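You operate a simulated robot arm through the tools that you are given. There is no shell and no other tool. Be economical: measure what you need, move in short steps, check, and stop when the job is done.

You run a simulated robot arm. Do the job below in one go: nothing can be reset, and whatever is moved stays where it is left.

## Task
Drape the green string over both white pegs and light it up.
Fine: the pegs of the brown peg board; its teal plug goes in the lead socket under the blue flap, which stays open; teal switch on only after plugging; leave the link plugs and the pad.

It is judged by the outcome, as a careful person would: the job done as asked, and still so three seconds after it is handed in. It fails if anything else is knocked over, pushed out of place, dropped, spilled or broken.

## Robot
A 6-joint arm with a two-finger parallel gripper, fixed in place. Base frame: the origin is at the foot of the arm, x ahead of it, y to its left, z up; the work surface is at about z = 0.625. Readings come in m, degrees, newtons and seconds.
With the tool pointing down near the work surface it reaches from about 0.28 to 0.8 m from the base axis. Its first joint turns from -166.0 to 166.0 degrees. Payload 3.91 kg.
The TCP is the grasp point between the finger pads, 0.03 m short of the fingertips. In the tool frame z runs along the fingers and y along their closing line. The gripper opens to 0.11 m. The fingers are 0.02 m wide and 0.01 m thick; the gripper's body (0.048 by 0.112 m) begins 0.055 m behind the TCP.
Orientation is told as [roll, pitch, yaw] about the base's x, y, z axes, in that order, counted from this pose: with the fingers straight down and closing along the base's y, the tool's x points along the base's -x, its y along +y and its z along -z.

## Interface
- The arm moves only by the tool drive_tool. Its argument "plan" is text: rows parted by semicolons, each of 7 numbers parted by spaces: the shift along the tool's x, y, z in cm, then the turn, a rotation vector about the tool's x, y, z in degrees, then the gripper command, from -1 (shut) to 1 (fully open), values between in proportion. In form: x y z ax ay az hand; .... A call has 1 to 12 rows; each row shifts and turns the commanded pose from where the row before left it, along the tool's axes as they then stand. Rows are played at 5 a second. More than 0.05 m and 8.6 degrees between two rows, or a gripper value outside its range, and nothing of the call is played. A pose out of reach is approached as far as the arm can. The call stops where the force on the tool passes 90 N (or 10 N more than at its start, if that is more) or the arm is blocked; 0.2 s more then pass. Each finger travels about 0.045 m/s and halts on what it meets, pressing with about 28 N; the grip force reading is that of the motor and also rises with nothing between the fingers. The clock runs only during rows and for 0.2 s after the last one: add rows that do not move to give the fingers time. It gives the time, the measured TCP pose, the force on the tool (base axes), the opening and the grip force at its end, in the units of the frame above (readings bear some noise).
- Cameras (640 x 400 px; columns grow to the right, rows downward): "scene" is fixed at [0.4005, 0.498, 1.4225]; the picture's right is [0.06, 1.00, 0.00], its down [0.96, -0.05, -0.27] and it looks along [-0.27, 0.01, -0.96] (base axes); focal length 262 px, centre (320, 200). "wrist" rides on the gripper at [-0.036, 0, -0.057] in the tool frame; the picture's right is [0.00, -1.00, 0.00], its down [0.97, 0.00, -0.24] and it looks along [0.24, 0.00, 0.97] (tool axes); focal length 218 px, centre (320, 200). There is no depth. A picture from a camera that has moved, and an enlarged one, comes with that camera's place and axes in the base frame and with its lens.
- grab_frame(camera): a new picture of that camera. The clock stands still meanwhile.
- slide_trunk(by): slides the trunk up (or, below 0, down) by that many m; the arm rides with it, the base frame stays. It gives what a move gives, with no picture.
- close_up(camera, box): a new picture of the part [left, top, right, bottom] of that camera's present view, enlarged. The clock stands still meanwhile.
- sign_off(): hands the job in; it is judged then, once.

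Go step by step. Nothing tells you positions but the pictures and the camera data: compare them with the known pose of the tool, close in by small moves and look again before you grip or let go. The budget is 120 turns and 68 pictures, counting those below and the enlarged ones. Unless the task says otherwise, let go and move clear before handing in, and close with one line.

The tools are called after "Emit:" as a command line: name --argument value ..., lists and objects as JSON in quotes. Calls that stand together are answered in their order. drive_tool: Moves the arm, as the interface text tells. Its arguments: {"type":"object","properties":{"plan":{"type":"string"}},"required":["plan"]} The other tools are called the same way: slide_trunk (by) slides the trunk up or down; grab_frame (camera) takes a picture; close_up (camera, box) takes an enlarged picture of a part of a camera's view; sign_off () hands the job in.

At the start:

```text
clock: 0.0
tcp_pos: [0.2428, 0.4457, 1.115]
tcp_rot: [0.0, -0.1, 0.1]
contact_force: [-0.1, -0.4, -0.5]
finger_gap: 0.1103
grip_force: 0.0
trunk travel left (down, up): [-0.525, 0.085]
```

scene: 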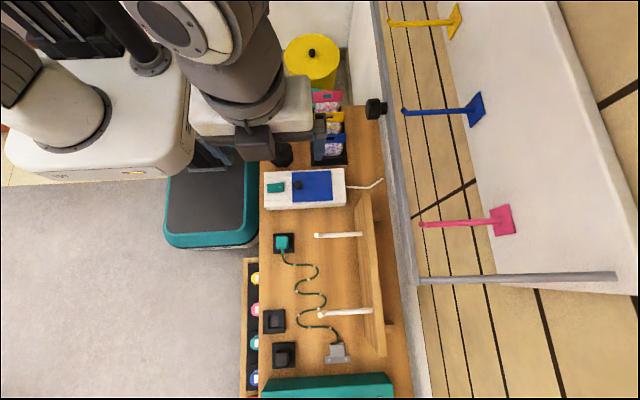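
wrist: 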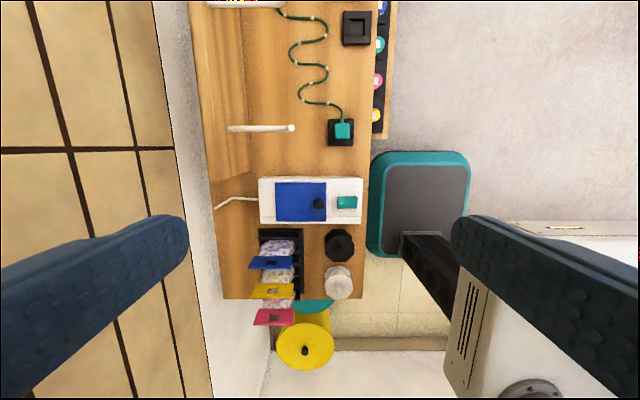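

The bench shows the green string, with a teal plug in a black pad and a grey far end, two white pegs on the brown board, and a white box with a blue flap and teal switch. I'll look closer at all of these first.

Emit:
close_up --camera "scene" --box '[240, 150, 400, 250]'

Emit:
close_up --camera "scene" --box '[240, 220, 400, 320]'

Emit:
close_up --camera "scene" --box '[240, 300, 400, 400]'

Emit:
close_up --camera "wrist" --box '[200, 100, 400, 225]'

```text
4.00 times, centred on (320, 200) of scene
camera zoom: at [0.4005, 0.498, 1.4225], right [0.06, 1.0, 0.0], down [0.96, -0.05, -0.27], along [-0.27, 0.01, -0.96], focal length 1050 px, centre (320, 200)
```

zoom: 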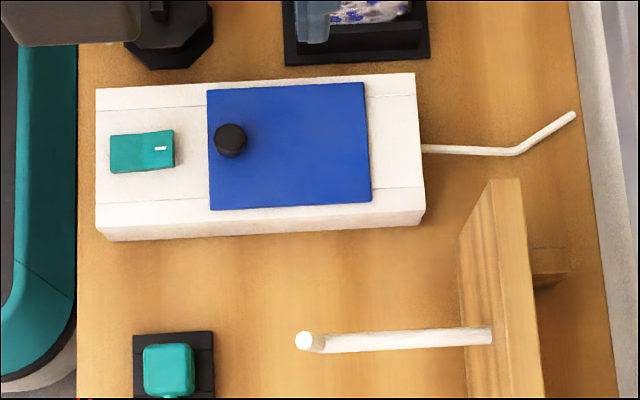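

```text
4.00 times, centred on (320, 270) of scene
camera zoom: at [0.4005, 0.498, 1.4225], right [0.06, 1.0, 0.0], down [0.96, -0.05, -0.27], along [-0.27, 0.01, -0.96], focal length 1050 px, centre (320, -80)
```

zoom: 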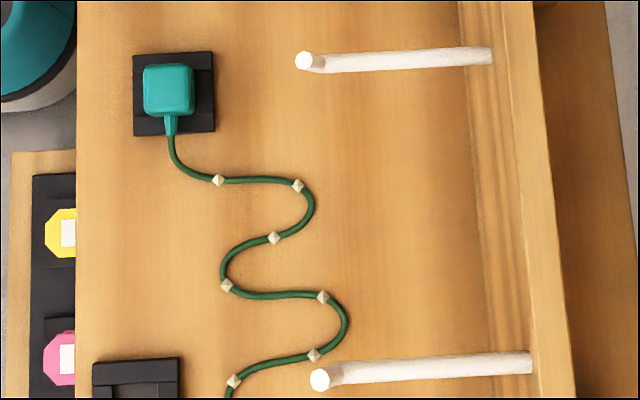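

```text
4.00 times, centred on (320, 350) of scene
camera zoom: at [0.4005, 0.498, 1.4225], right [0.06, 1.0, 0.0], down [0.96, -0.05, -0.27], along [-0.27, 0.01, -0.96], focal length 1050 px, centre (320, -400)
```

zoom: 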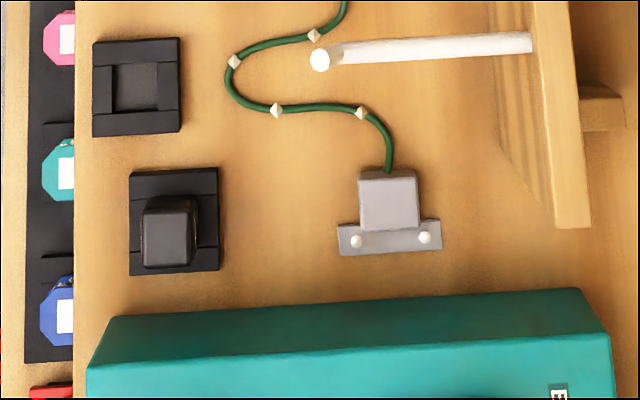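

```text
3.20 times, centred on (300, 162) of wrist
camera zoom: at [0.2792, 0.4448, 1.1721], right [0.0, -1.0, 0.0], down [-0.97, 0.0, 0.24], along [-0.24, 0.0, -0.97], focal length 698 px, centre (384, 320)
```

zoom: 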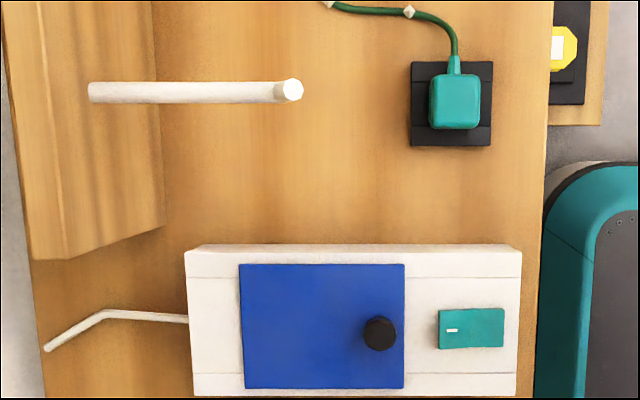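

The box sits at about x 0.15, y 0.38–0.54, with the knob near (0.143, 0.441) and the hinge probably on the far +y edge. I'll turn the fingers to close along x and go above the knob.

Emit:
drive_tool --plan "5 0 0 0 0 0 1; 5 0 0 0 0 8.2 1; 0 0 5 0 0 8.2 1; 0 0 5 0 0 8.2 1; 0 0 0 0 0 8.2 1; 0 0 0 0 0 8.2 1; 0 0 0 0 0 8.2 1; 0 0 0 0 0 8.2 1; 0 0 0 0 0 8.2 1; 0 0 0 0 0 8.2 1; 0 0 0 0 0 8.2 1; 0 0 0 0 0 8.2 1"

```text
clock: 2.6
tcp_pos: [0.1435, 0.4438, 1.0145]
tcp_rot: [0.1, 0.0, -90.4]
contact_force: [-0.7, -0.4, 1.3]
finger_gap: 0.1101
grip_force: 0.0
trunk travel left (down, up): [-0.525, 0.085]
```

Emit:
grab_frame --camera "wrist"

```text
61 pictures are left
camera wrist: at [0.143, 0.4077, 1.0719], right [-1.0, 0.01, 0.0], down [0.01, 0.97, 0.24], along [0.0, 0.24, -0.97], focal length 218 px, centre (320, 200)
```

wrist: 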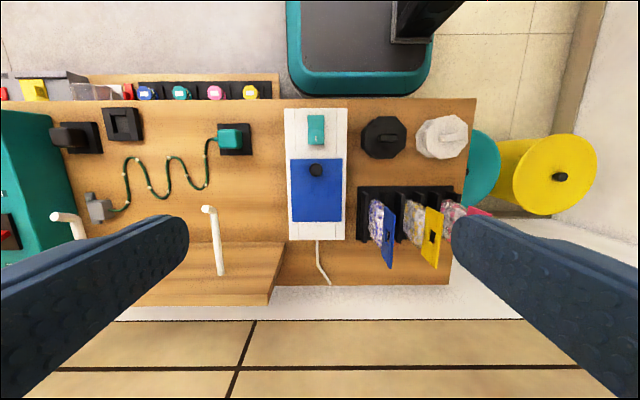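

Emit:
drive_tool --plan "0 0 5 0 0 0 0; 0 0 5 0 0 0 0; 0 0 5 0 0 0 0; 0 0 5 0 0 0 0; 0 0 2 0 0 0 0; 0 0 0 0 0 0 0"

Emit:
grab_frame --camera "wrist"

Emit:
close_up --camera "scene" --box '[240, 130, 400, 230]'

```text
clock: 4.0
tcp_pos: [0.1438, 0.4434, 0.7964]
tcp_rot: [-0.1, 0.0, -90.2]
contact_force: [0.5, -0.1, -0.1]
finger_gap: 0.0549
grip_force: 0.0
trunk travel left (down, up): [-0.525, 0.085]
```

```text
60 pictures are left
camera wrist: at [0.1429, 0.4087, 0.8523], right [-1.0, 0.0, 0.0], down [0.0, 0.97, 0.24], along [0.0, 0.24, -0.97], focal length 218 px, centre (320, 200)
```

wrist: 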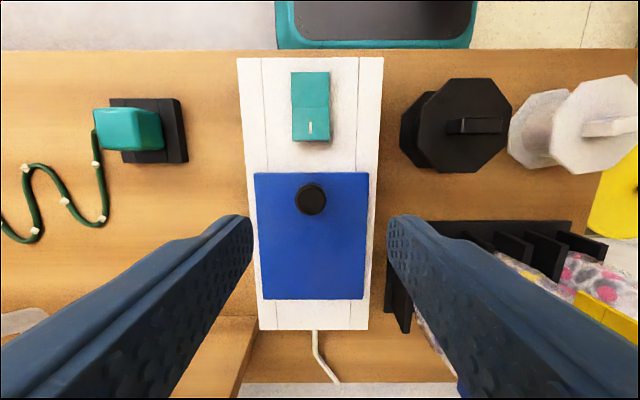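

```text
4.00 times, centred on (320, 180) of scene
camera zoom: at [0.4005, 0.498, 1.4225], right [0.06, 1.0, 0.0], down [0.96, -0.05, -0.27], along [-0.27, 0.01, -0.96], focal length 1050 px, centre (320, 280)
```

zoom: 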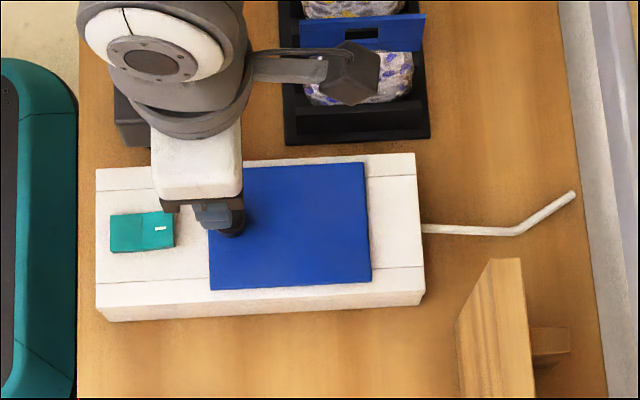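

Knob is at about (0.1495, 0.448, 0.69), diameter ~2.4 cm; flap spans y 0.43–0.545. I'll lower around the knob and close on it.

Emit:
drive_tool --plan "0.45 0.6 3 0 0 0 0; 0 0 3 0 0 0 0; 0 0 1.2 0 0 0 0; 0 0 0.6 0 0 0 0; 0 0 0 0 0 0 0"

Emit:
close_up --camera "wrist" --box '[220, 100, 420, 225]'

```text
clock: 5.2
tcp_pos: [0.1494, 0.4496, 0.7175]
tcp_rot: [0.0, 0.0, -90.2]
contact_force: [0.6, -0.9, 0.5]
finger_gap: 0.0548
grip_force: 0.1
trunk travel left (down, up): [-0.525, 0.085]
```

```text
3.20 times, centred on (320, 162) of wrist
camera zoom: at [0.1492, 0.4139, 0.7739], right [-1.0, 0.0, 0.0], down [0.0, 0.97, 0.24], along [0.0, 0.24, -0.97], focal length 698 px, centre (320, 320)
```

zoom: 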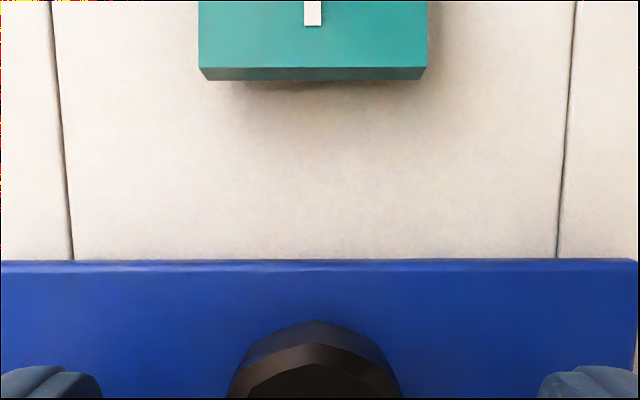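

Emit:
drive_tool --plan "0 0 0.6 0 0 0 0; 0 0 0 0 0 0 -0.6; 0 0 0 0 0 0 -0.8; 0 0 0 0 0 0 -0.8; 0 0 0 0 0 0 -0.8"

Emit:
close_up --camera "wrist" --box '[220, 140, 420, 265]'

```text
clock: 6.4
tcp_pos: [0.1504, 0.4489, 0.7109]
tcp_rot: [-0.1, 0.0, -90.3]
contact_force: [14.7, -0.9, 0.3]
finger_gap: 0.023
grip_force: 44.9
trunk travel left (down, up): [-0.525, 0.085]
```

```text
3.20 times, centred on (320, 202) of wrist
camera zoom: at [0.1499, 0.4135, 0.7681], right [-1.0, 0.0, 0.0], down [0.0, 0.97, 0.24], along [0.0, 0.24, -0.97], focal length 698 px, centre (320, 192)
```

zoom: 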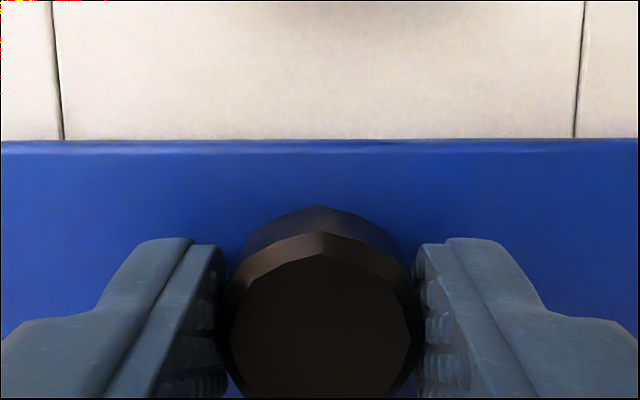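

Knob is gripped. I'll swing the flap up around its hinge (y≈0.545, z≈0.675), turning the tool with it.

Emit:
drive_tool --plan "0.59 0 -1.29 0 -8 0 -1; 0.59 0 -1.29 0 -8 0 -1; 0.59 0 -1.29 0 -8 0 -1; 0 0 0 0 0 0 -1"

Emit:
grab_frame --camera "wrist"

Emit:
grab_frame --camera "scene"

```text
clock: 7.4
tcp_pos: [0.1512, 0.4735, 0.7487]
tcp_rot: [-1.3, -24.0, -89.5]
contact_force: [-85.4, -0.4, 0.3]
finger_gap: 0.0235
grip_force: 44.8
out of reach, approached as far as the arm can: row 2, 3
trunk travel left (down, up): [-0.525, 0.085]
```

```text
56 pictures are left
camera wrist: at [0.152, 0.4643, 0.8153], right [-1.0, 0.0, 0.02], down [0.0, 0.98, -0.18], along [-0.02, -0.18, -0.98], focal length 218 px, centre (320, 200)
```

wrist: 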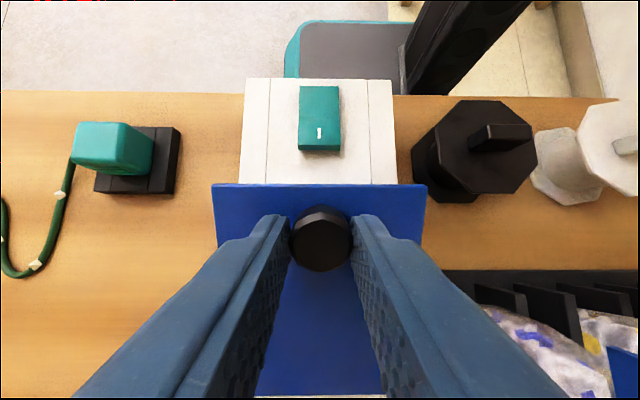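

```text
55 pictures are left
```

scene: 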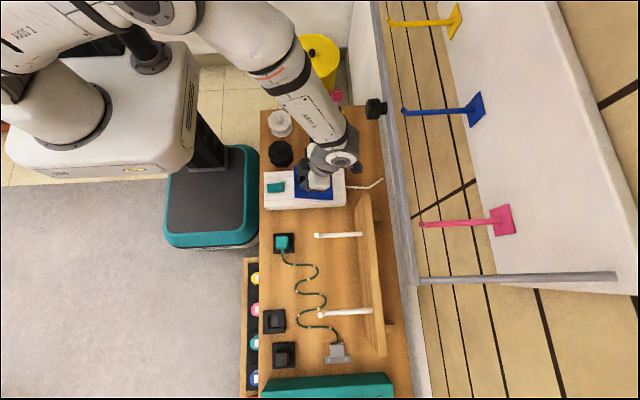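

The flap is up about 24°, but the arm is at the edge of its reach for that tilt (large sideways force). I'll turn the tool back upright while following the arc, letting the knob pivot between the pads.

Emit:
drive_tool --plan "-0.27 0 -0.55 0 8 0 -1; 0.14 0 -0.93 0 6 0 -1; 0 0 0 0 0 0 -1"

Emit:
grab_frame --camera "wrist"

```text
clock: 8.2
tcp_pos: [0.1511, 0.4744, 0.7618]
tcp_rot: [0.3, -10.4, -90.0]
contact_force: [-89.6, -8.0, -9.2]
finger_gap: 0.0236
grip_force: 44.9
trunk travel left (down, up): [-0.525, 0.085]
```

```text
54 pictures are left
camera wrist: at [0.1504, 0.4505, 0.8251], right [-1.0, 0.0, 0.0], down [0.0, 1.0, 0.06], along [0.0, 0.06, -1.0], focal length 218 px, centre (320, 200)
```

wrist: 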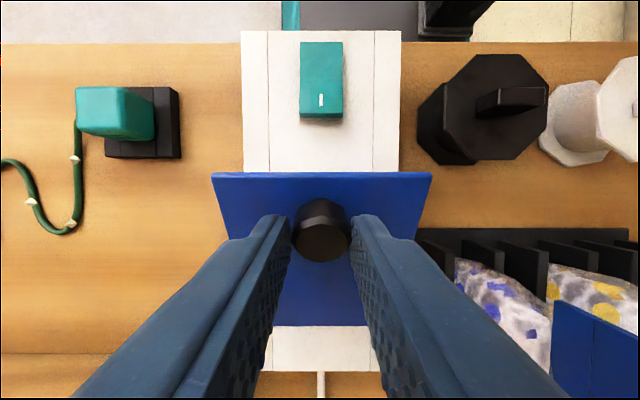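

The flap follows. I'll relieve the sideways load with a small −x shift and continue the arc.

Emit:
drive_tool --plan "0 -0.15 0 0 0 0 -1; 0 0 0 0 0 0 -1"

```text
clock: 8.8
tcp_pos: [0.1502, 0.4772, 0.7628]
tcp_rot: [0.2, -10.3, -90.2]
contact_force: [-83.5, -8.8, -5.5]
finger_gap: 0.0232
grip_force: 44.6
trunk travel left (down, up): [-0.525, 0.085]
```

Emit:
drive_tool --plan "0 -0.3 0 0 0 0 -1; 0 0 0 0 0 0 -1"

```text
clock: 9.4
tcp_pos: [0.1508, 0.4766, 0.7646]
tcp_rot: [0.1, -10.1, -90.2]
contact_force: [-61.0, -12.2, -4.0]
finger_gap: 0.0231
grip_force: 44.6
trunk travel left (down, up): [-0.525, 0.085]
```

Emit:
drive_tool --plan "0 -0.3 0 0 0 0 -1; 0 -0.2 0 0 0 0 -1; 0 0 0 0 0 0 -1"

```text
clock: 10.2
tcp_pos: [0.1489, 0.4761, 0.7639]
tcp_rot: [-0.2, -10.0, -90.1]
contact_force: [-25.4, -16.5, -2.6]
finger_gap: 0.0227
grip_force: 44.9
trunk travel left (down, up): [-0.525, 0.085]
```

Load is dropping; continuing the arc.

Emit:
drive_tool --plan "0.5 -0.2 -0.98 0 0 0 -1; 0.7 0 -0.92 0 0 0 -1; 0 0 0 0 0 0 -1"

Emit:
grab_frame --camera "wrist"

```text
clock: 11.0
tcp_pos: [0.1504, 0.4944, 0.7798]
tcp_rot: [-0.1, -9.9, -90.1]
contact_force: [-6.3, -0.9, -15.4]
finger_gap: 0.0232
grip_force: 45.7
trunk travel left (down, up): [-0.525, 0.085]
```

```text
53 pictures are left
camera wrist: at [0.1504, 0.4679, 0.8424], right [-1.0, 0.0, 0.0], down [0.0, 1.0, 0.07], along [0.0, 0.07, -1.0], focal length 218 px, centre (320, 200)
```

wrist: 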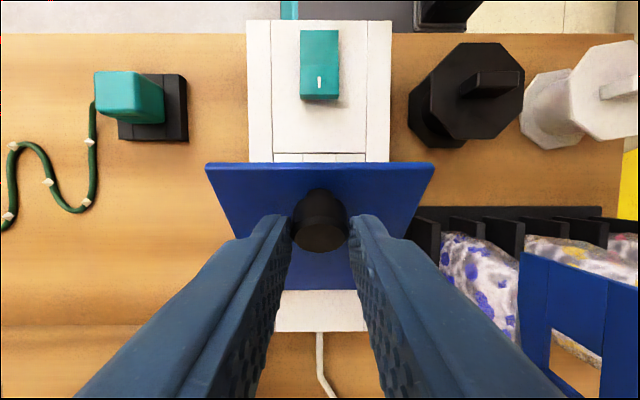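

Emit:
drive_tool --plan "1.0 0 -0.92 0 6 0 -1; 1.04 0 -0.61 0 4 0 -1; 1.3 0 -0.34 0 0 0 -1; 0 0 0 0 0 0 -1"

Emit:
grab_frame --camera "wrist"

```text
clock: 12.0
tcp_pos: [0.1505, 0.5261, 0.7972]
tcp_rot: [0.0, 0.2, -90.2]
contact_force: [10.8, -14.2, 17.6]
finger_gap: 0.0229
grip_force: 45.0
trunk travel left (down, up): [-0.525, 0.085]
```

```text
52 pictures are left
camera wrist: at [0.1499, 0.4896, 0.8537], right [-1.0, 0.0, 0.0], down [0.0, 0.97, 0.24], along [0.0, 0.24, -0.97], focal length 218 px, centre (320, 200)
```

wrist: 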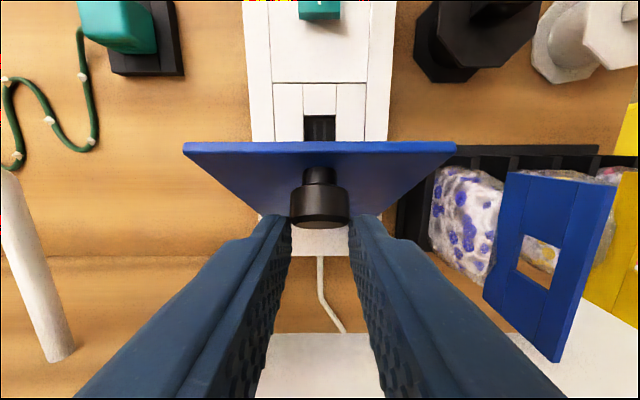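

Emit:
drive_tool --plan "1.34 0 -0.16 0 0 0 -1; 1.35 0 0.03 0 0 0 -1; 1.33 0 0.21 0 0 0 -1; 0 0 0 0 0 0 -1"

Emit:
grab_frame --camera "wrist"

Emit:
close_up --camera "scene" --box '[240, 130, 400, 230]'

```text
clock: 13.0
tcp_pos: [0.15, 0.5675, 0.792]
tcp_rot: [0.0, 0.0, -90.2]
contact_force: [0.8, 0.0, -0.2]
finger_gap: 0.0
grip_force: 38.0
trunk travel left (down, up): [-0.525, 0.085]
```

```text
51 pictures are left
camera wrist: at [0.1491, 0.5308, 0.8497], right [-1.0, 0.0, 0.0], down [0.0, 0.97, 0.24], along [0.0, 0.24, -0.97], focal length 218 px, centre (320, 200)
```

wrist: 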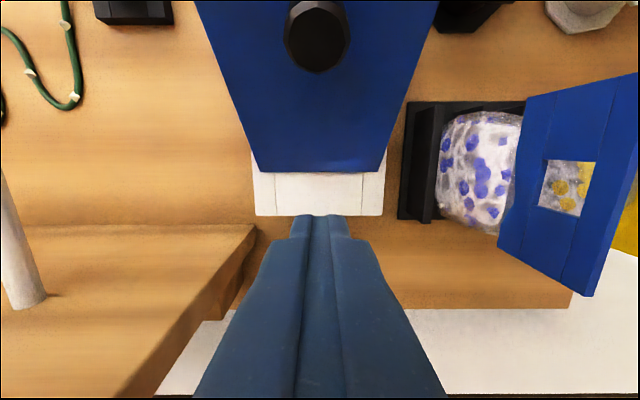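

```text
4.00 times, centred on (320, 180) of scene
camera zoom: at [0.4005, 0.498, 1.4225], right [0.06, 1.0, 0.0], down [0.96, -0.05, -0.27], along [-0.27, 0.01, -0.96], focal length 1050 px, centre (320, 280)
```

zoom: 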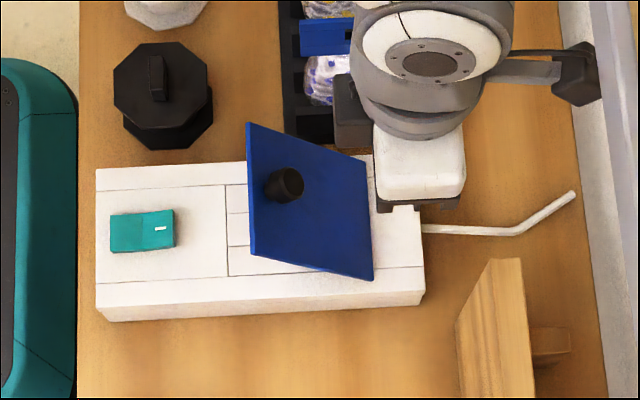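

The knob slipped out and the flap now stands at ~40°. I'll lift, go over to its −y side and see whether it stays put; then I can push from beneath.

Emit:
drive_tool --plan "0 0 -4 0 0 0 -1; -4 0 -3 0 0 0 -1; -5 0 0 0 0 0 -1; -5 0 0 0 0 0 -1; -4 0 0 0 0 0 -1; 0 0 0 0 0 0 -1"

Emit:
grab_frame --camera "wrist"

Emit:
close_up --camera "scene" --box '[240, 130, 400, 230]'

```text
clock: 14.4
tcp_pos: [0.1479, 0.3865, 0.863]
tcp_rot: [0.0, 0.0, -90.3]
contact_force: [-0.2, -0.1, 0.6]
finger_gap: 0.0
grip_force: 37.7
trunk travel left (down, up): [-0.525, 0.085]
```

```text
49 pictures are left
camera wrist: at [0.1474, 0.3504, 0.9198], right [-1.0, 0.0, 0.0], down [0.0, 0.97, 0.24], along [0.0, 0.24, -0.97], focal length 218 px, centre (320, 200)
```

wrist: 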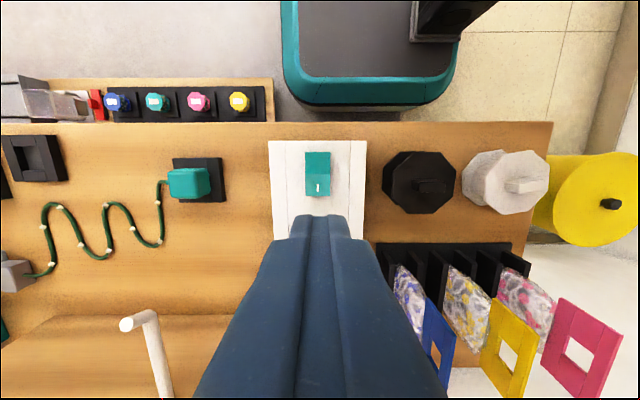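

```text
4.00 times, centred on (320, 180) of scene
camera zoom: at [0.4005, 0.498, 1.4225], right [0.06, 1.0, 0.0], down [0.96, -0.05, -0.27], along [-0.27, 0.01, -0.96], focal length 1050 px, centre (320, 280)
```

zoom: 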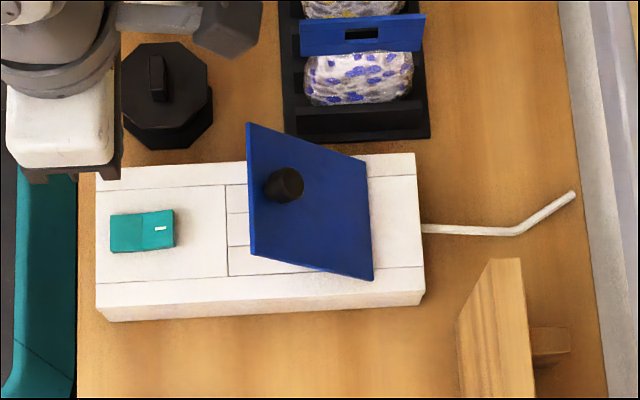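

The flap holds by itself at ~44°. I'll push its lower edge from the −y side with closed fingers to bring it past upright.

Emit:
drive_tool --plan "0 0 5 0 0 0 -1; 0 0 5 0 0 0 -1; 0 0 0.8 0 0 0 -1; 3 0 0 0 0 0 -1; 3 0 0 0 0 0 -1; 2 0 0 0 0 0 -1; 2 0 0 0 0 0 -1; 2 0 0 0 0 0 -1; 2 0 0 0 0 0 -1; 0 0 0 0 0 0 -1"

Emit:
close_up --camera "scene" --box '[240, 130, 400, 230]'

```text
clock: 16.6
tcp_pos: [0.1469, 0.5273, 0.7565]
tcp_rot: [0.0, 0.0, -90.1]
contact_force: [0.1, 0.5, 0.2]
finger_gap: 0.0
grip_force: 37.6
trunk travel left (down, up): [-0.525, 0.085]
```

```text
4.00 times, centred on (320, 180) of scene
camera zoom: at [0.4005, 0.498, 1.4225], right [0.06, 1.0, 0.0], down [0.96, -0.05, -0.27], along [-0.27, 0.01, -0.96], focal length 1050 px, centre (320, 280)
```

zoom: 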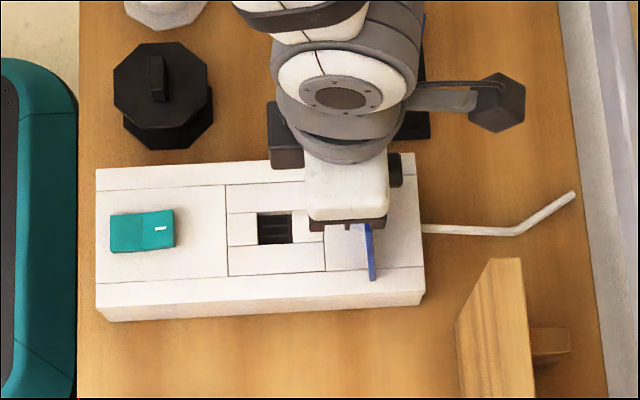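

Emit:
drive_tool --plan "1 0 0 0 0 0 -1; 1 0 0 0 0 0 -1; 1 0 0 0 0 0 -1; 0 0 0 0 0 0 -1"

Emit:
close_up --camera "scene" --box '[240, 130, 400, 230]'

```text
clock: 17.6
tcp_pos: [0.1467, 0.5561, 0.7575]
tcp_rot: [0.0, -0.2, -90.2]
contact_force: [0.0, -11.9, 3.4]
finger_gap: 0.0
grip_force: 37.6
trunk travel left (down, up): [-0.525, 0.085]
```

```text
4.00 times, centred on (320, 180) of scene
camera zoom: at [0.4005, 0.498, 1.4225], right [0.06, 1.0, 0.0], down [0.96, -0.05, -0.27], along [-0.27, 0.01, -0.96], focal length 1050 px, centre (320, 280)
```

zoom: 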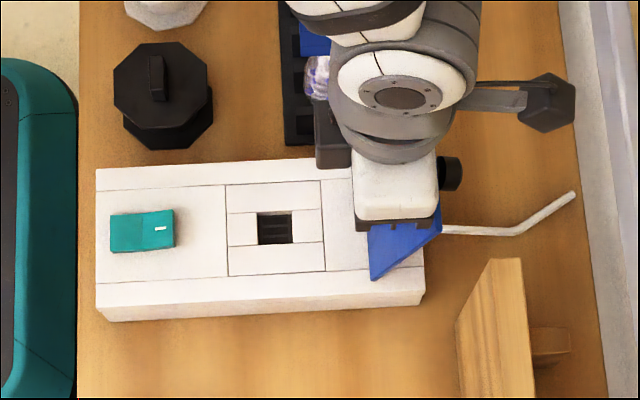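

The flap is well past upright. Backing off and up to view the socket.

Emit:
drive_tool --plan "-3 0 0 0 0 0 -1; -4 0 -2 0 0 0 0; -4 0 -5 0 0 0 0.5; 0 0 -5 0 0 0 1; 0 0 0 0 0 0 1; 0 0 0 0 0 0 1"

Emit:
close_up --camera "wrist" --box '[200, 50, 400, 175]'

Emit:
close_up --camera "scene" --box '[260, 150, 360, 212]'

```text
refused: row 3 steps farther than a row can; nothing moved
```

```text
3.20 times, centred on (300, 112) of wrist
camera zoom: at [0.148, 0.5197, 0.8139], right [-1.0, 0.0, 0.0], down [0.0, 0.97, 0.24], along [0.0, 0.24, -0.97], focal length 698 px, centre (384, 480)
```

zoom: 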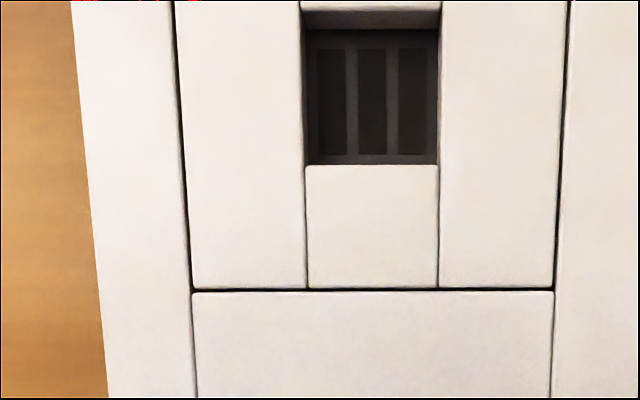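

```text
6.40 times, centred on (310, 181) of scene
camera zoom: at [0.4005, 0.498, 1.4225], right [0.06, 1.0, 0.0], down [0.96, -0.05, -0.27], along [-0.27, 0.01, -0.96], focal length 1679 px, centre (384, 322)
```

zoom: 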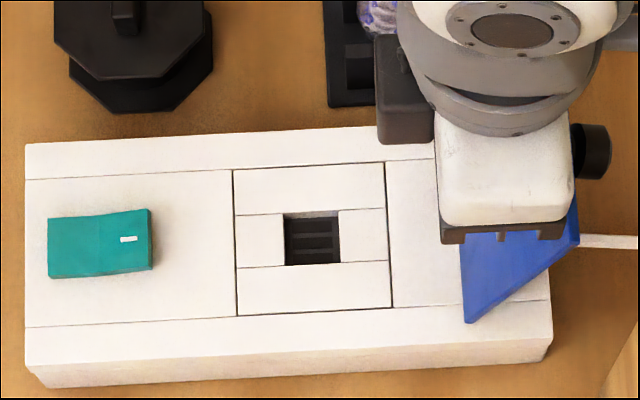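

The socket opening is ~2.5 cm square at about (0.150, 0.479), laid out the same way as the pads, so the plug should keep its orientation (cable toward +x). Backing off.

Emit:
drive_tool --plan "-3 0 0 0 0 0 -1; -4 0 -2 0 0 0 0; -2.5 0 -4 0 0 0 0.5; 0 0 -5 0 0 0 1; 0 0 -5 0 0 0 1; 0 0 0 0 0 0 1; 0 0 0 0 0 0 1"

Emit:
grab_frame --camera "wrist"

Emit:
close_up --camera "wrist" --box '[240, 120, 400, 220]'

```text
clock: 19.2
tcp_pos: [0.15, 0.4603, 0.9191]
tcp_rot: [0.0, 0.0, -90.2]
contact_force: [-0.4, 0.1, -0.3]
finger_gap: 0.1102
grip_force: 0.0
trunk travel left (down, up): [-0.525, 0.085]
```

```text
43 pictures are left
camera wrist: at [0.1488, 0.4244, 0.9763], right [-1.0, 0.0, 0.0], down [0.0, 0.97, 0.24], along [0.0, 0.24, -0.97], focal length 218 px, centre (320, 200)
```

wrist: 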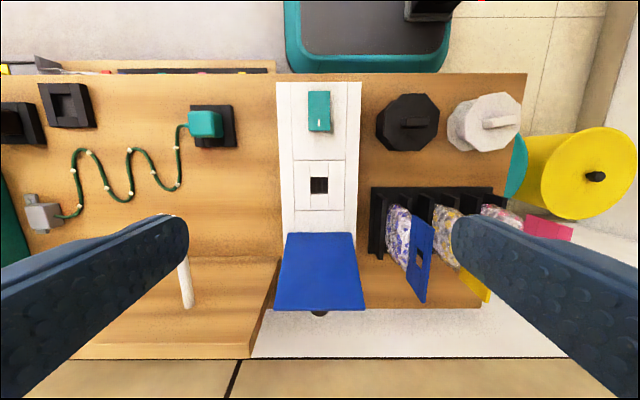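

```text
4.00 times, centred on (320, 170) of wrist
camera zoom: at [0.1488, 0.4244, 0.9763], right [-1.0, 0.0, 0.0], down [0.0, 0.97, 0.24], along [0.0, 0.24, -0.97], focal length 873 px, centre (320, 320)
```

zoom: 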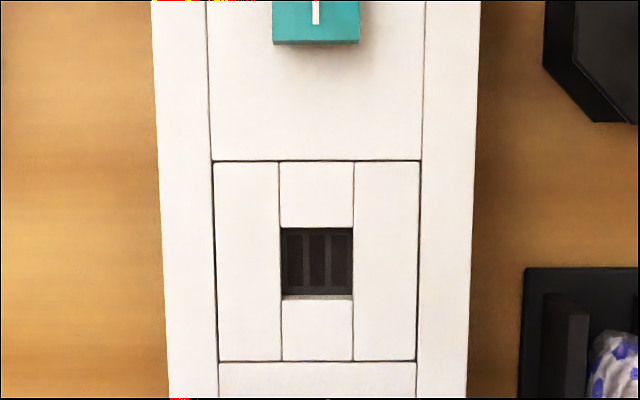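

Socket confirmed at about (0.150, 0.479). Next I go above the teal plug (~(0.303, 0.394)), turning the fingers back to close along y so the cable on +x is clear.

Emit:
drive_tool --plan "-1.65 3.82 0 0 0 0 1; -1.65 3.82 0 0 0 0 1; -1.65 3.82 0 0 0 0 1; -1.65 3.82 0 0 0 -8.2 0.5; 0 0 0 0 0 -8.2 0.3; 0 0 0 0 0 -8.2 0.3; 0 0 0 0 0 -8.2 0.3; 0 0 0 0 0 -8.2 0.3; 0 0 0 0 0 -8.2 0.3; 0 0 0 0 0 -8.2 0.3; 0 0 0 0 0 -8.2 0.3; 0 0 0 0 0 -8.2 0.3"

Emit:
drive_tool --plan "0 0 0 0 0 -8.2 0.3; 0 0 0 0 0 -8.2 0.3; 0 0 5 0 0 0 0.3; 0 0 5 0 0 0 0.3; 0 0 0 0 0 0 0.3"

Emit:
grab_frame --camera "wrist"

Emit:
close_up --camera "scene" --box '[240, 200, 360, 275]'

```text
clock: 21.8
tcp_pos: [0.3026, 0.3952, 0.9169]
tcp_rot: [0.0, 0.1, -16.3]
contact_force: [-0.2, 0.1, 0.0]
finger_gap: 0.0712
grip_force: 0.1
trunk travel left (down, up): [-0.525, 0.085]
```

```text
clock: 23.0
tcp_pos: [0.3032, 0.3949, 0.816]
tcp_rot: [0.1, 0.0, 0.0]
contact_force: [0.1, -0.3, 0.0]
finger_gap: 0.0717
grip_force: 0.1
trunk travel left (down, up): [-0.525, 0.085]
```

```text
41 pictures are left
camera wrist: at [0.3397, 0.394, 0.8727], right [0.0, -1.0, 0.0], down [-0.97, 0.0, 0.24], along [-0.24, 0.0, -0.97], focal length 218 px, centre (320, 200)
```

wrist: 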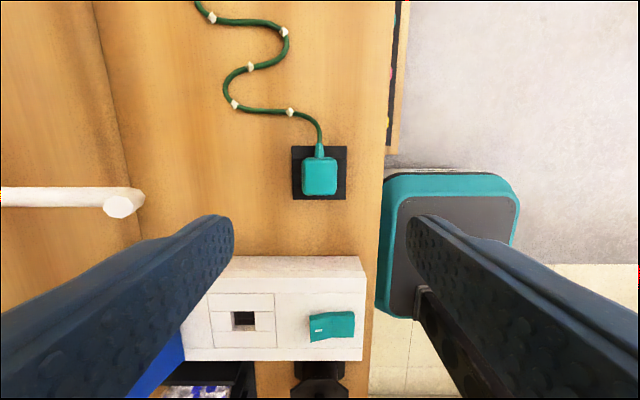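

```text
5.33 times, centred on (300, 238) of scene
camera zoom: at [0.4005, 0.498, 1.4225], right [0.06, 1.0, 0.0], down [0.96, -0.05, -0.27], along [-0.27, 0.01, -0.96], focal length 1400 px, centre (427, 0)
```

zoom: 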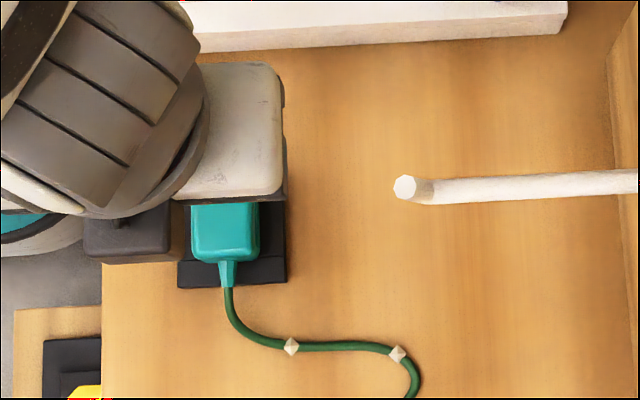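

Plug centre looks to be ~(0.310, 0.394, 0.655). Lowering partway and rechecking.

Emit:
drive_tool --plan "-0.7 0 5 0 0 0 0.3; 0 0 5 0 0 0 0.3; 0 0 1.6 0 0 0 0.3; 0 0 0 0 0 0 0.3"

Emit:
close_up --camera "wrist" --box '[220, 100, 420, 225]'

```text
refused: row 1 steps farther than a row can; nothing moved
```

```text
3.20 times, centred on (320, 162) of wrist
camera zoom: at [0.3397, 0.394, 0.8727], right [0.0, -1.0, 0.0], down [-0.97, 0.0, 0.24], along [-0.24, 0.0, -0.97], focal length 698 px, centre (320, 320)
```

zoom: 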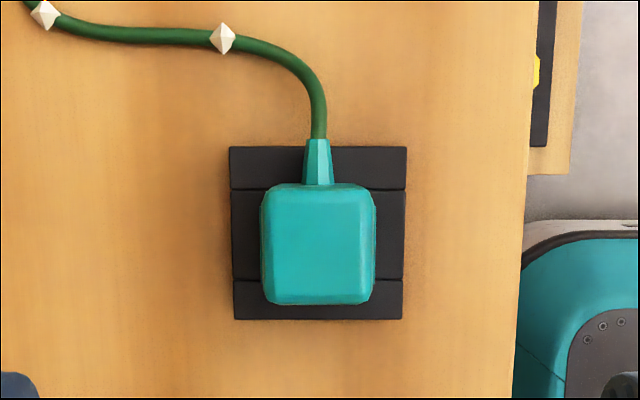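

Emit:
drive_tool --plan "-0.75 0 4.5 0 0 0 0.3; 0 0 5 0 0 0 0.3; 0 0 2.3 0 0 0 0.3; 0 0 0 0 0 0 0.3"

Emit:
close_up --camera "wrist" --box '[220, 120, 420, 245]'

```text
clock: 24.0
tcp_pos: [0.314, 0.3955, 0.6977]
tcp_rot: [0.0, 0.0, 0.0]
contact_force: [0.6, 0.1, -0.2]
finger_gap: 0.0715
grip_force: 0.1
trunk travel left (down, up): [-0.525, 0.085]
```

```text
3.20 times, centred on (320, 182) of wrist
camera zoom: at [0.3507, 0.3951, 0.7546], right [0.0, -1.0, 0.0], down [-0.97, 0.0, 0.24], along [-0.24, 0.0, -0.97], focal length 698 px, centre (320, 256)
```

zoom: 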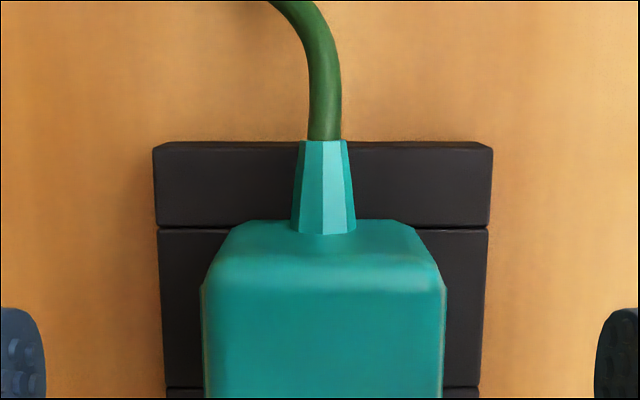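

Emit:
drive_tool --plan "0.2 0 1.5 0 0 0 0.3; 0 0 1.2 0 0 0 0.3; 0 0 0 0 0 0 -0.4; 0 0 0 0 0 0 -0.6; 0 0 0 0 0 0 -0.6; 0 0 0 0 0 0 -0.6"

Emit:
close_up --camera "wrist" --box '[220, 120, 420, 245]'

```text
clock: 25.4
tcp_pos: [0.3095, 0.3961, 0.671]
tcp_rot: [-0.1, 0.0, 0.0]
contact_force: [-0.1, -0.1, -0.3]
finger_gap: 0.033
grip_force: 28.1
trunk travel left (down, up): [-0.525, 0.085]
```

```text
3.20 times, centred on (320, 182) of wrist
camera zoom: at [0.3458, 0.3959, 0.7285], right [0.0, -1.0, 0.0], down [-0.97, 0.0, 0.24], along [-0.24, 0.0, -0.97], focal length 698 px, centre (320, 256)
```

zoom: 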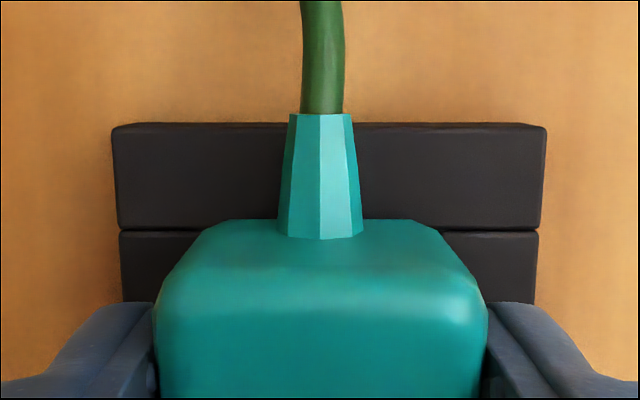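

Plug gripped (3.3 cm wide). Pulling it straight up slowly.

Emit:
drive_tool --plan "0 0 -0.7 0 0 0 -0.7; 0 0 -0.7 0 0 0 -0.7; 0 0 -0.8 0 0 0 -0.7; 0 0 -0.8 0 0 0 -0.7; 0 0 -2 0 0 0 -0.7; 0 0 0 0 0 0 -0.7"

Emit:
close_up --camera "wrist" --box '[220, 120, 420, 245]'

Emit:
grab_frame --camera "scene"

```text
clock: 26.8
tcp_pos: [0.3088, 0.3947, 0.7213]
tcp_rot: [0.0, -0.1, 0.0]
contact_force: [-0.4, 0.1, 0.8]
finger_gap: 0.033
grip_force: 27.9
trunk travel left (down, up): [-0.525, 0.085]
```

```text
3.20 times, centred on (320, 182) of wrist
camera zoom: at [0.3442, 0.394, 0.7785], right [0.0, -1.0, 0.0], down [-0.97, 0.0, 0.24], along [-0.24, 0.0, -0.97], focal length 698 px, centre (320, 256)
```

zoom: 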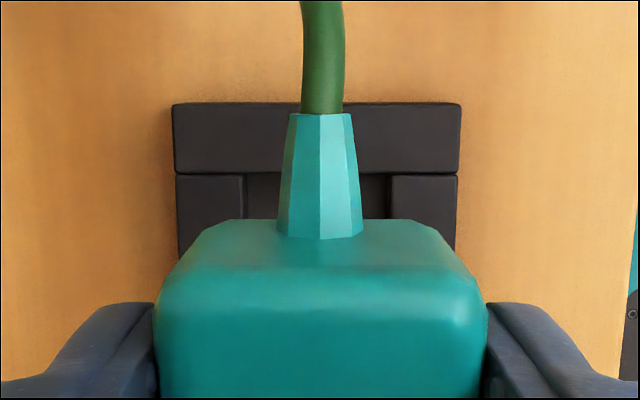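

```text
35 pictures are left
```

scene: 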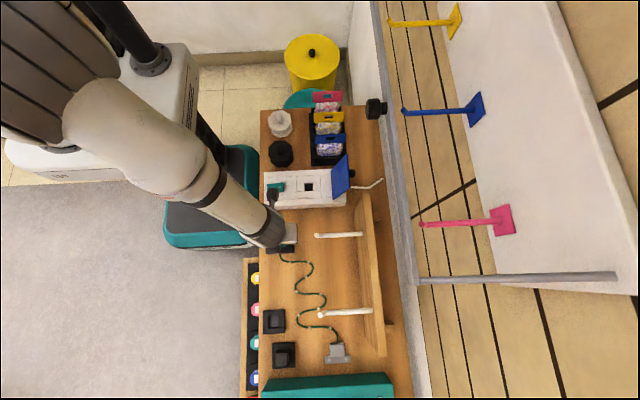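

The plug is out and the pad stayed. I'll raise it at y≈0.395 (in front of the peg tips), then carry it toward +x beyond the second peg while rising so the string hangs on the far side.

Emit:
drive_tool --plan "0 0 -4 0 0 0 -0.7; 0 0 -4 0 0 0 -0.7; 0 0 -4 0 0 0 -0.7; -3 0 -3 0 0 0 -0.7; -3 0 -3 0 0 0 -0.7; -3 0 -3 0 0 0 -0.7; -3 0 -3 0 0 0 -0.7; -3 0 -3 0 0 0 -0.7; -3 0 -3 0 0 0 -0.7; -3 0 -2 0 0 0 -0.7; -3 0 -2 0 0 0 -0.7; 0 0 0 0 0 0 -0.7"

Emit:
grab_frame --camera "scene"

```text
clock: 29.4
tcp_pos: [0.5468, 0.3973, 1.0614]
tcp_rot: [0.0, -0.1, 0.1]
contact_force: [0.2, -1.1, 0.1]
finger_gap: 0.0328
grip_force: 27.8
trunk travel left (down, up): [-0.525, 0.085]
```

```text
34 pictures are left
```

scene: 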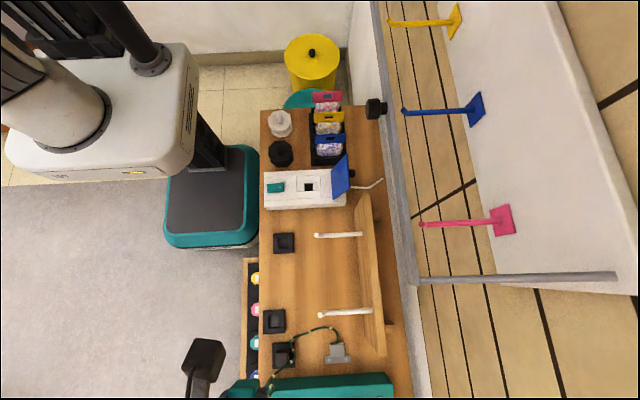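

The string now hangs on the far side of peg 2. Moving to y≈0.54 (between peg tips and board), a bit higher.

Emit:
drive_tool --plan "0 1.5 -2 0 0 0 -0.7; 0 2.5 -2 0 0 0 -0.7; 0 2.5 -1 0 0 0 -0.7; 0 2.5 0 0 0 0 -0.7; 0 2.5 0 0 0 0 -0.7; 0 2.5 0 0 0 0 -0.7; 0 0 0 0 0 0 -0.7; 0 0 0 0 0 0 -0.7"

Emit:
grab_frame --camera "scene"

Emit:
grab_frame --camera "wrist"

```text
clock: 31.2
tcp_pos: [0.5498, 0.5349, 1.1114]
tcp_rot: [-0.1, 0.1, 0.0]
contact_force: [0.0, 0.1, -0.4]
finger_gap: 0.0328
grip_force: 28.4
trunk travel left (down, up): [-0.525, 0.085]
```

```text
33 pictures are left
```

scene: 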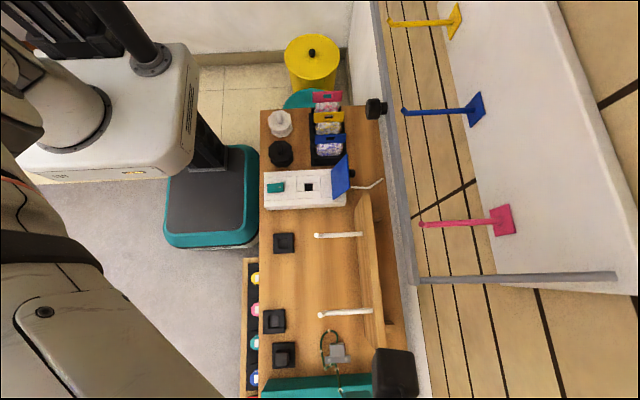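

```text
32 pictures are left
camera wrist: at [0.5851, 0.5343, 1.1679], right [0.0, -1.0, 0.0], down [-0.97, 0.0, 0.24], along [-0.24, 0.0, -0.97], focal length 218 px, centre (320, 200)
```

wrist: 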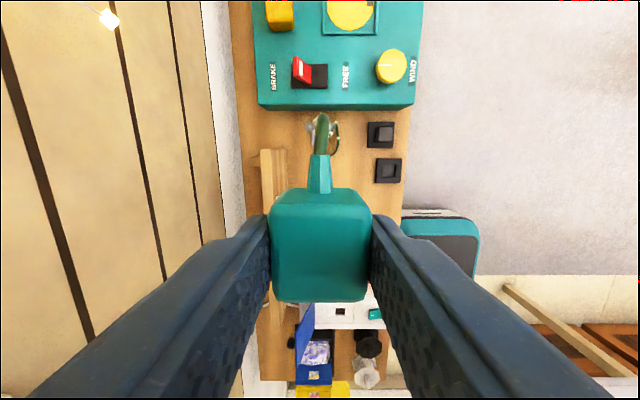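

The string hangs from the plug near its anchor, beyond peg 2. Now I carry the plug in −x over peg 2 and on toward peg 1.

Emit:
drive_tool --plan "2.5 0 1 0 0 0 -0.7; 2.5 0 1 0 0 0 -0.7; 2.5 0 1 0 0 0 -0.7; 2.5 0 1.5 0 0 0 -0.7; 2.5 0 1.5 0 0 0 -0.7; 2.5 0 1.5 0 0 0 -0.7; 2.5 0 1.5 0 0 0 -0.7; 0 0 0 0 0 0 -0.7"

Emit:
grab_frame --camera "scene"

Emit:
grab_frame --camera "wrist"

```text
clock: 33.0
tcp_pos: [0.3736, 0.5369, 1.0221]
tcp_rot: [0.0, 0.0, -0.1]
contact_force: [-0.8, -0.8, -0.5]
finger_gap: 0.033
grip_force: 27.8
trunk travel left (down, up): [-0.525, 0.085]
```

```text
31 pictures are left
```

scene: 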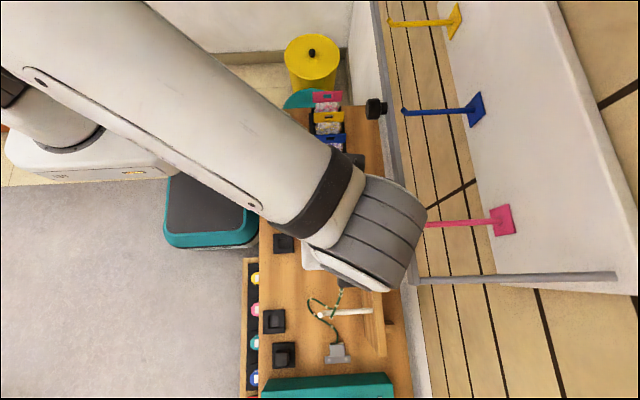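

```text
30 pictures are left
camera wrist: at [0.409, 0.536, 1.0791], right [0.0, -1.0, 0.0], down [-0.97, 0.0, 0.24], along [-0.24, 0.0, -0.97], focal length 218 px, centre (320, 200)
```

wrist: 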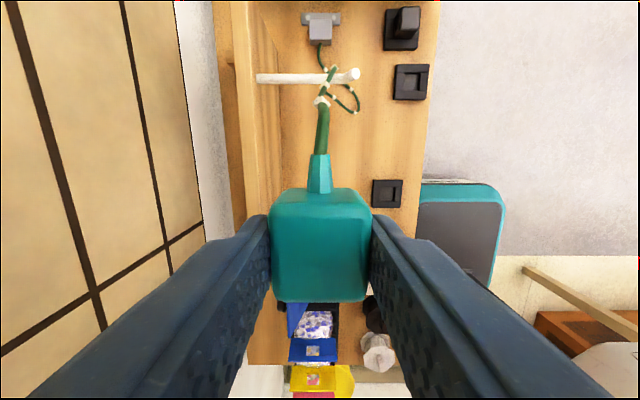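

Emit:
close_up --camera "scene" --box '[290, 280, 386, 340]'

Emit:
close_up --camera "wrist" --box '[240, 0, 400, 100]'

```text
6.67 times, centred on (338, 310) of scene
camera zoom: at [0.4005, 0.498, 1.4225], right [0.06, 1.0, 0.0], down [0.96, -0.05, -0.27], along [-0.27, 0.01, -0.96], focal length 1749 px, centre (200, -533)
```

zoom: 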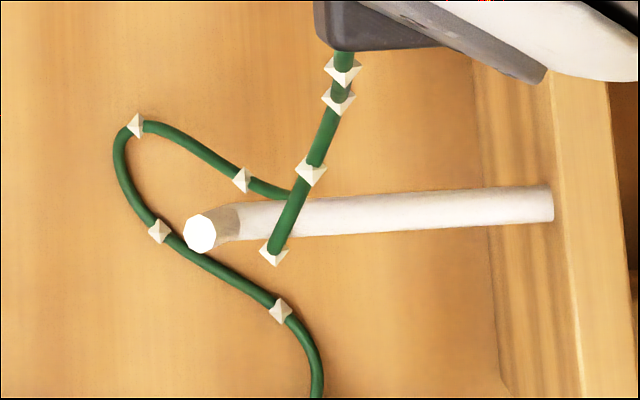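

```text
4.00 times, centred on (320, 50) of wrist
camera zoom: at [0.409, 0.536, 1.0791], right [0.0, -1.0, 0.0], down [-0.97, 0.0, 0.24], along [-0.24, 0.0, -0.97], focal length 873 px, centre (320, 800)
```

zoom: 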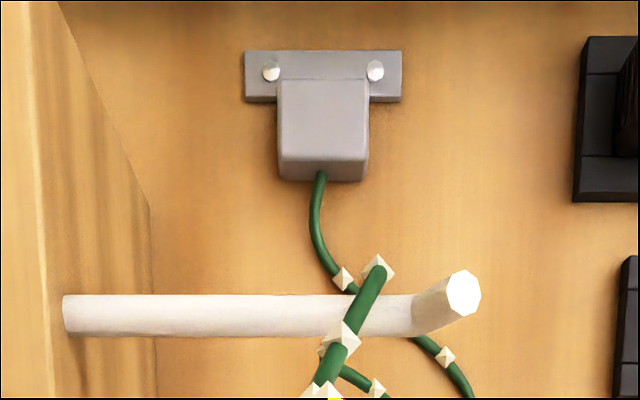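

The slack has looped on the bench beneath peg 2. I'll raise the plug high over the +x side to straighten the string, then swing it over again with little slack.

Emit:
drive_tool --plan "-2 0 -2 0 0 0 -0.7; -2 0 -3 0 0 0 -0.7; -2 0 -3 0 0 0 -0.7; -2 0 -3 0 0 0 -0.7; -1 0 -3 0 0 0 -0.7; 0 0 -2 0 0 0 -0.7; 0 0 0 0 0 0 -0.7; 0 0 0 0 0 0 -0.7"

Emit:
grab_frame --camera "wrist"

Emit:
close_up --camera "scene" --box '[270, 270, 430, 370]'

```text
clock: 34.8
tcp_pos: [0.4601, 0.5329, 1.1801]
tcp_rot: [0.0, 0.0, 0.0]
contact_force: [0.8, -0.6, 0.7]
finger_gap: 0.033
grip_force: 27.7
trunk travel left (down, up): [-0.525, 0.085]
```

```text
27 pictures are left
camera wrist: at [0.4971, 0.5326, 1.2371], right [0.0, -1.0, 0.0], down [-0.97, 0.0, 0.24], along [-0.24, 0.0, -0.97], focal length 218 px, centre (320, 200)
```

wrist: 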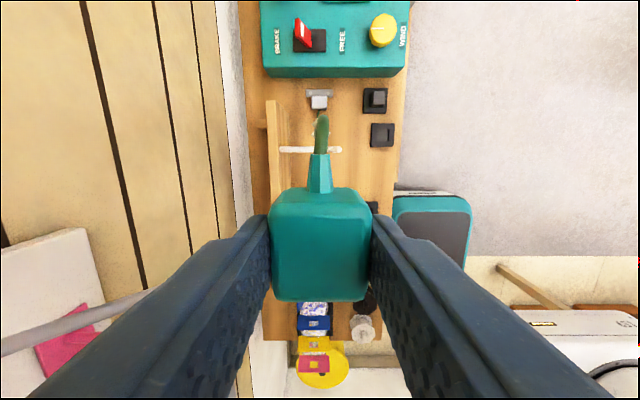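

```text
4.00 times, centred on (350, 320) of scene
camera zoom: at [0.4005, 0.498, 1.4225], right [0.06, 1.0, 0.0], down [0.96, -0.05, -0.27], along [-0.27, 0.01, -0.96], focal length 1050 px, centre (200, -280)
```

zoom: 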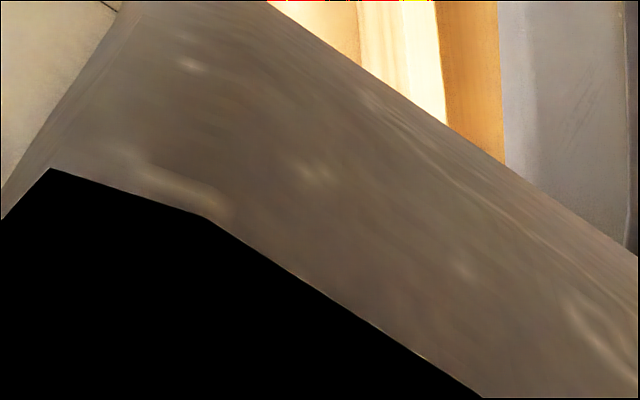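

Emit:
close_up --camera "wrist" --box '[270, 75, 370, 165]'

```text
4.44 times, centred on (320, 120) of wrist
camera zoom: at [0.4971, 0.5326, 1.2371], right [0.0, -1.0, 0.0], down [-0.97, 0.0, 0.24], along [-0.24, 0.0, -0.97], focal length 970 px, centre (320, 556)
```

zoom: 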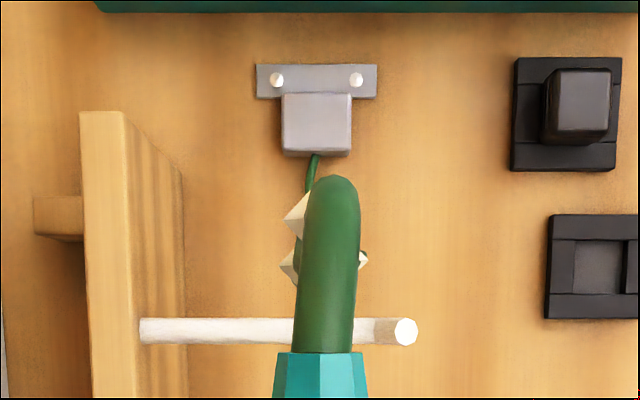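

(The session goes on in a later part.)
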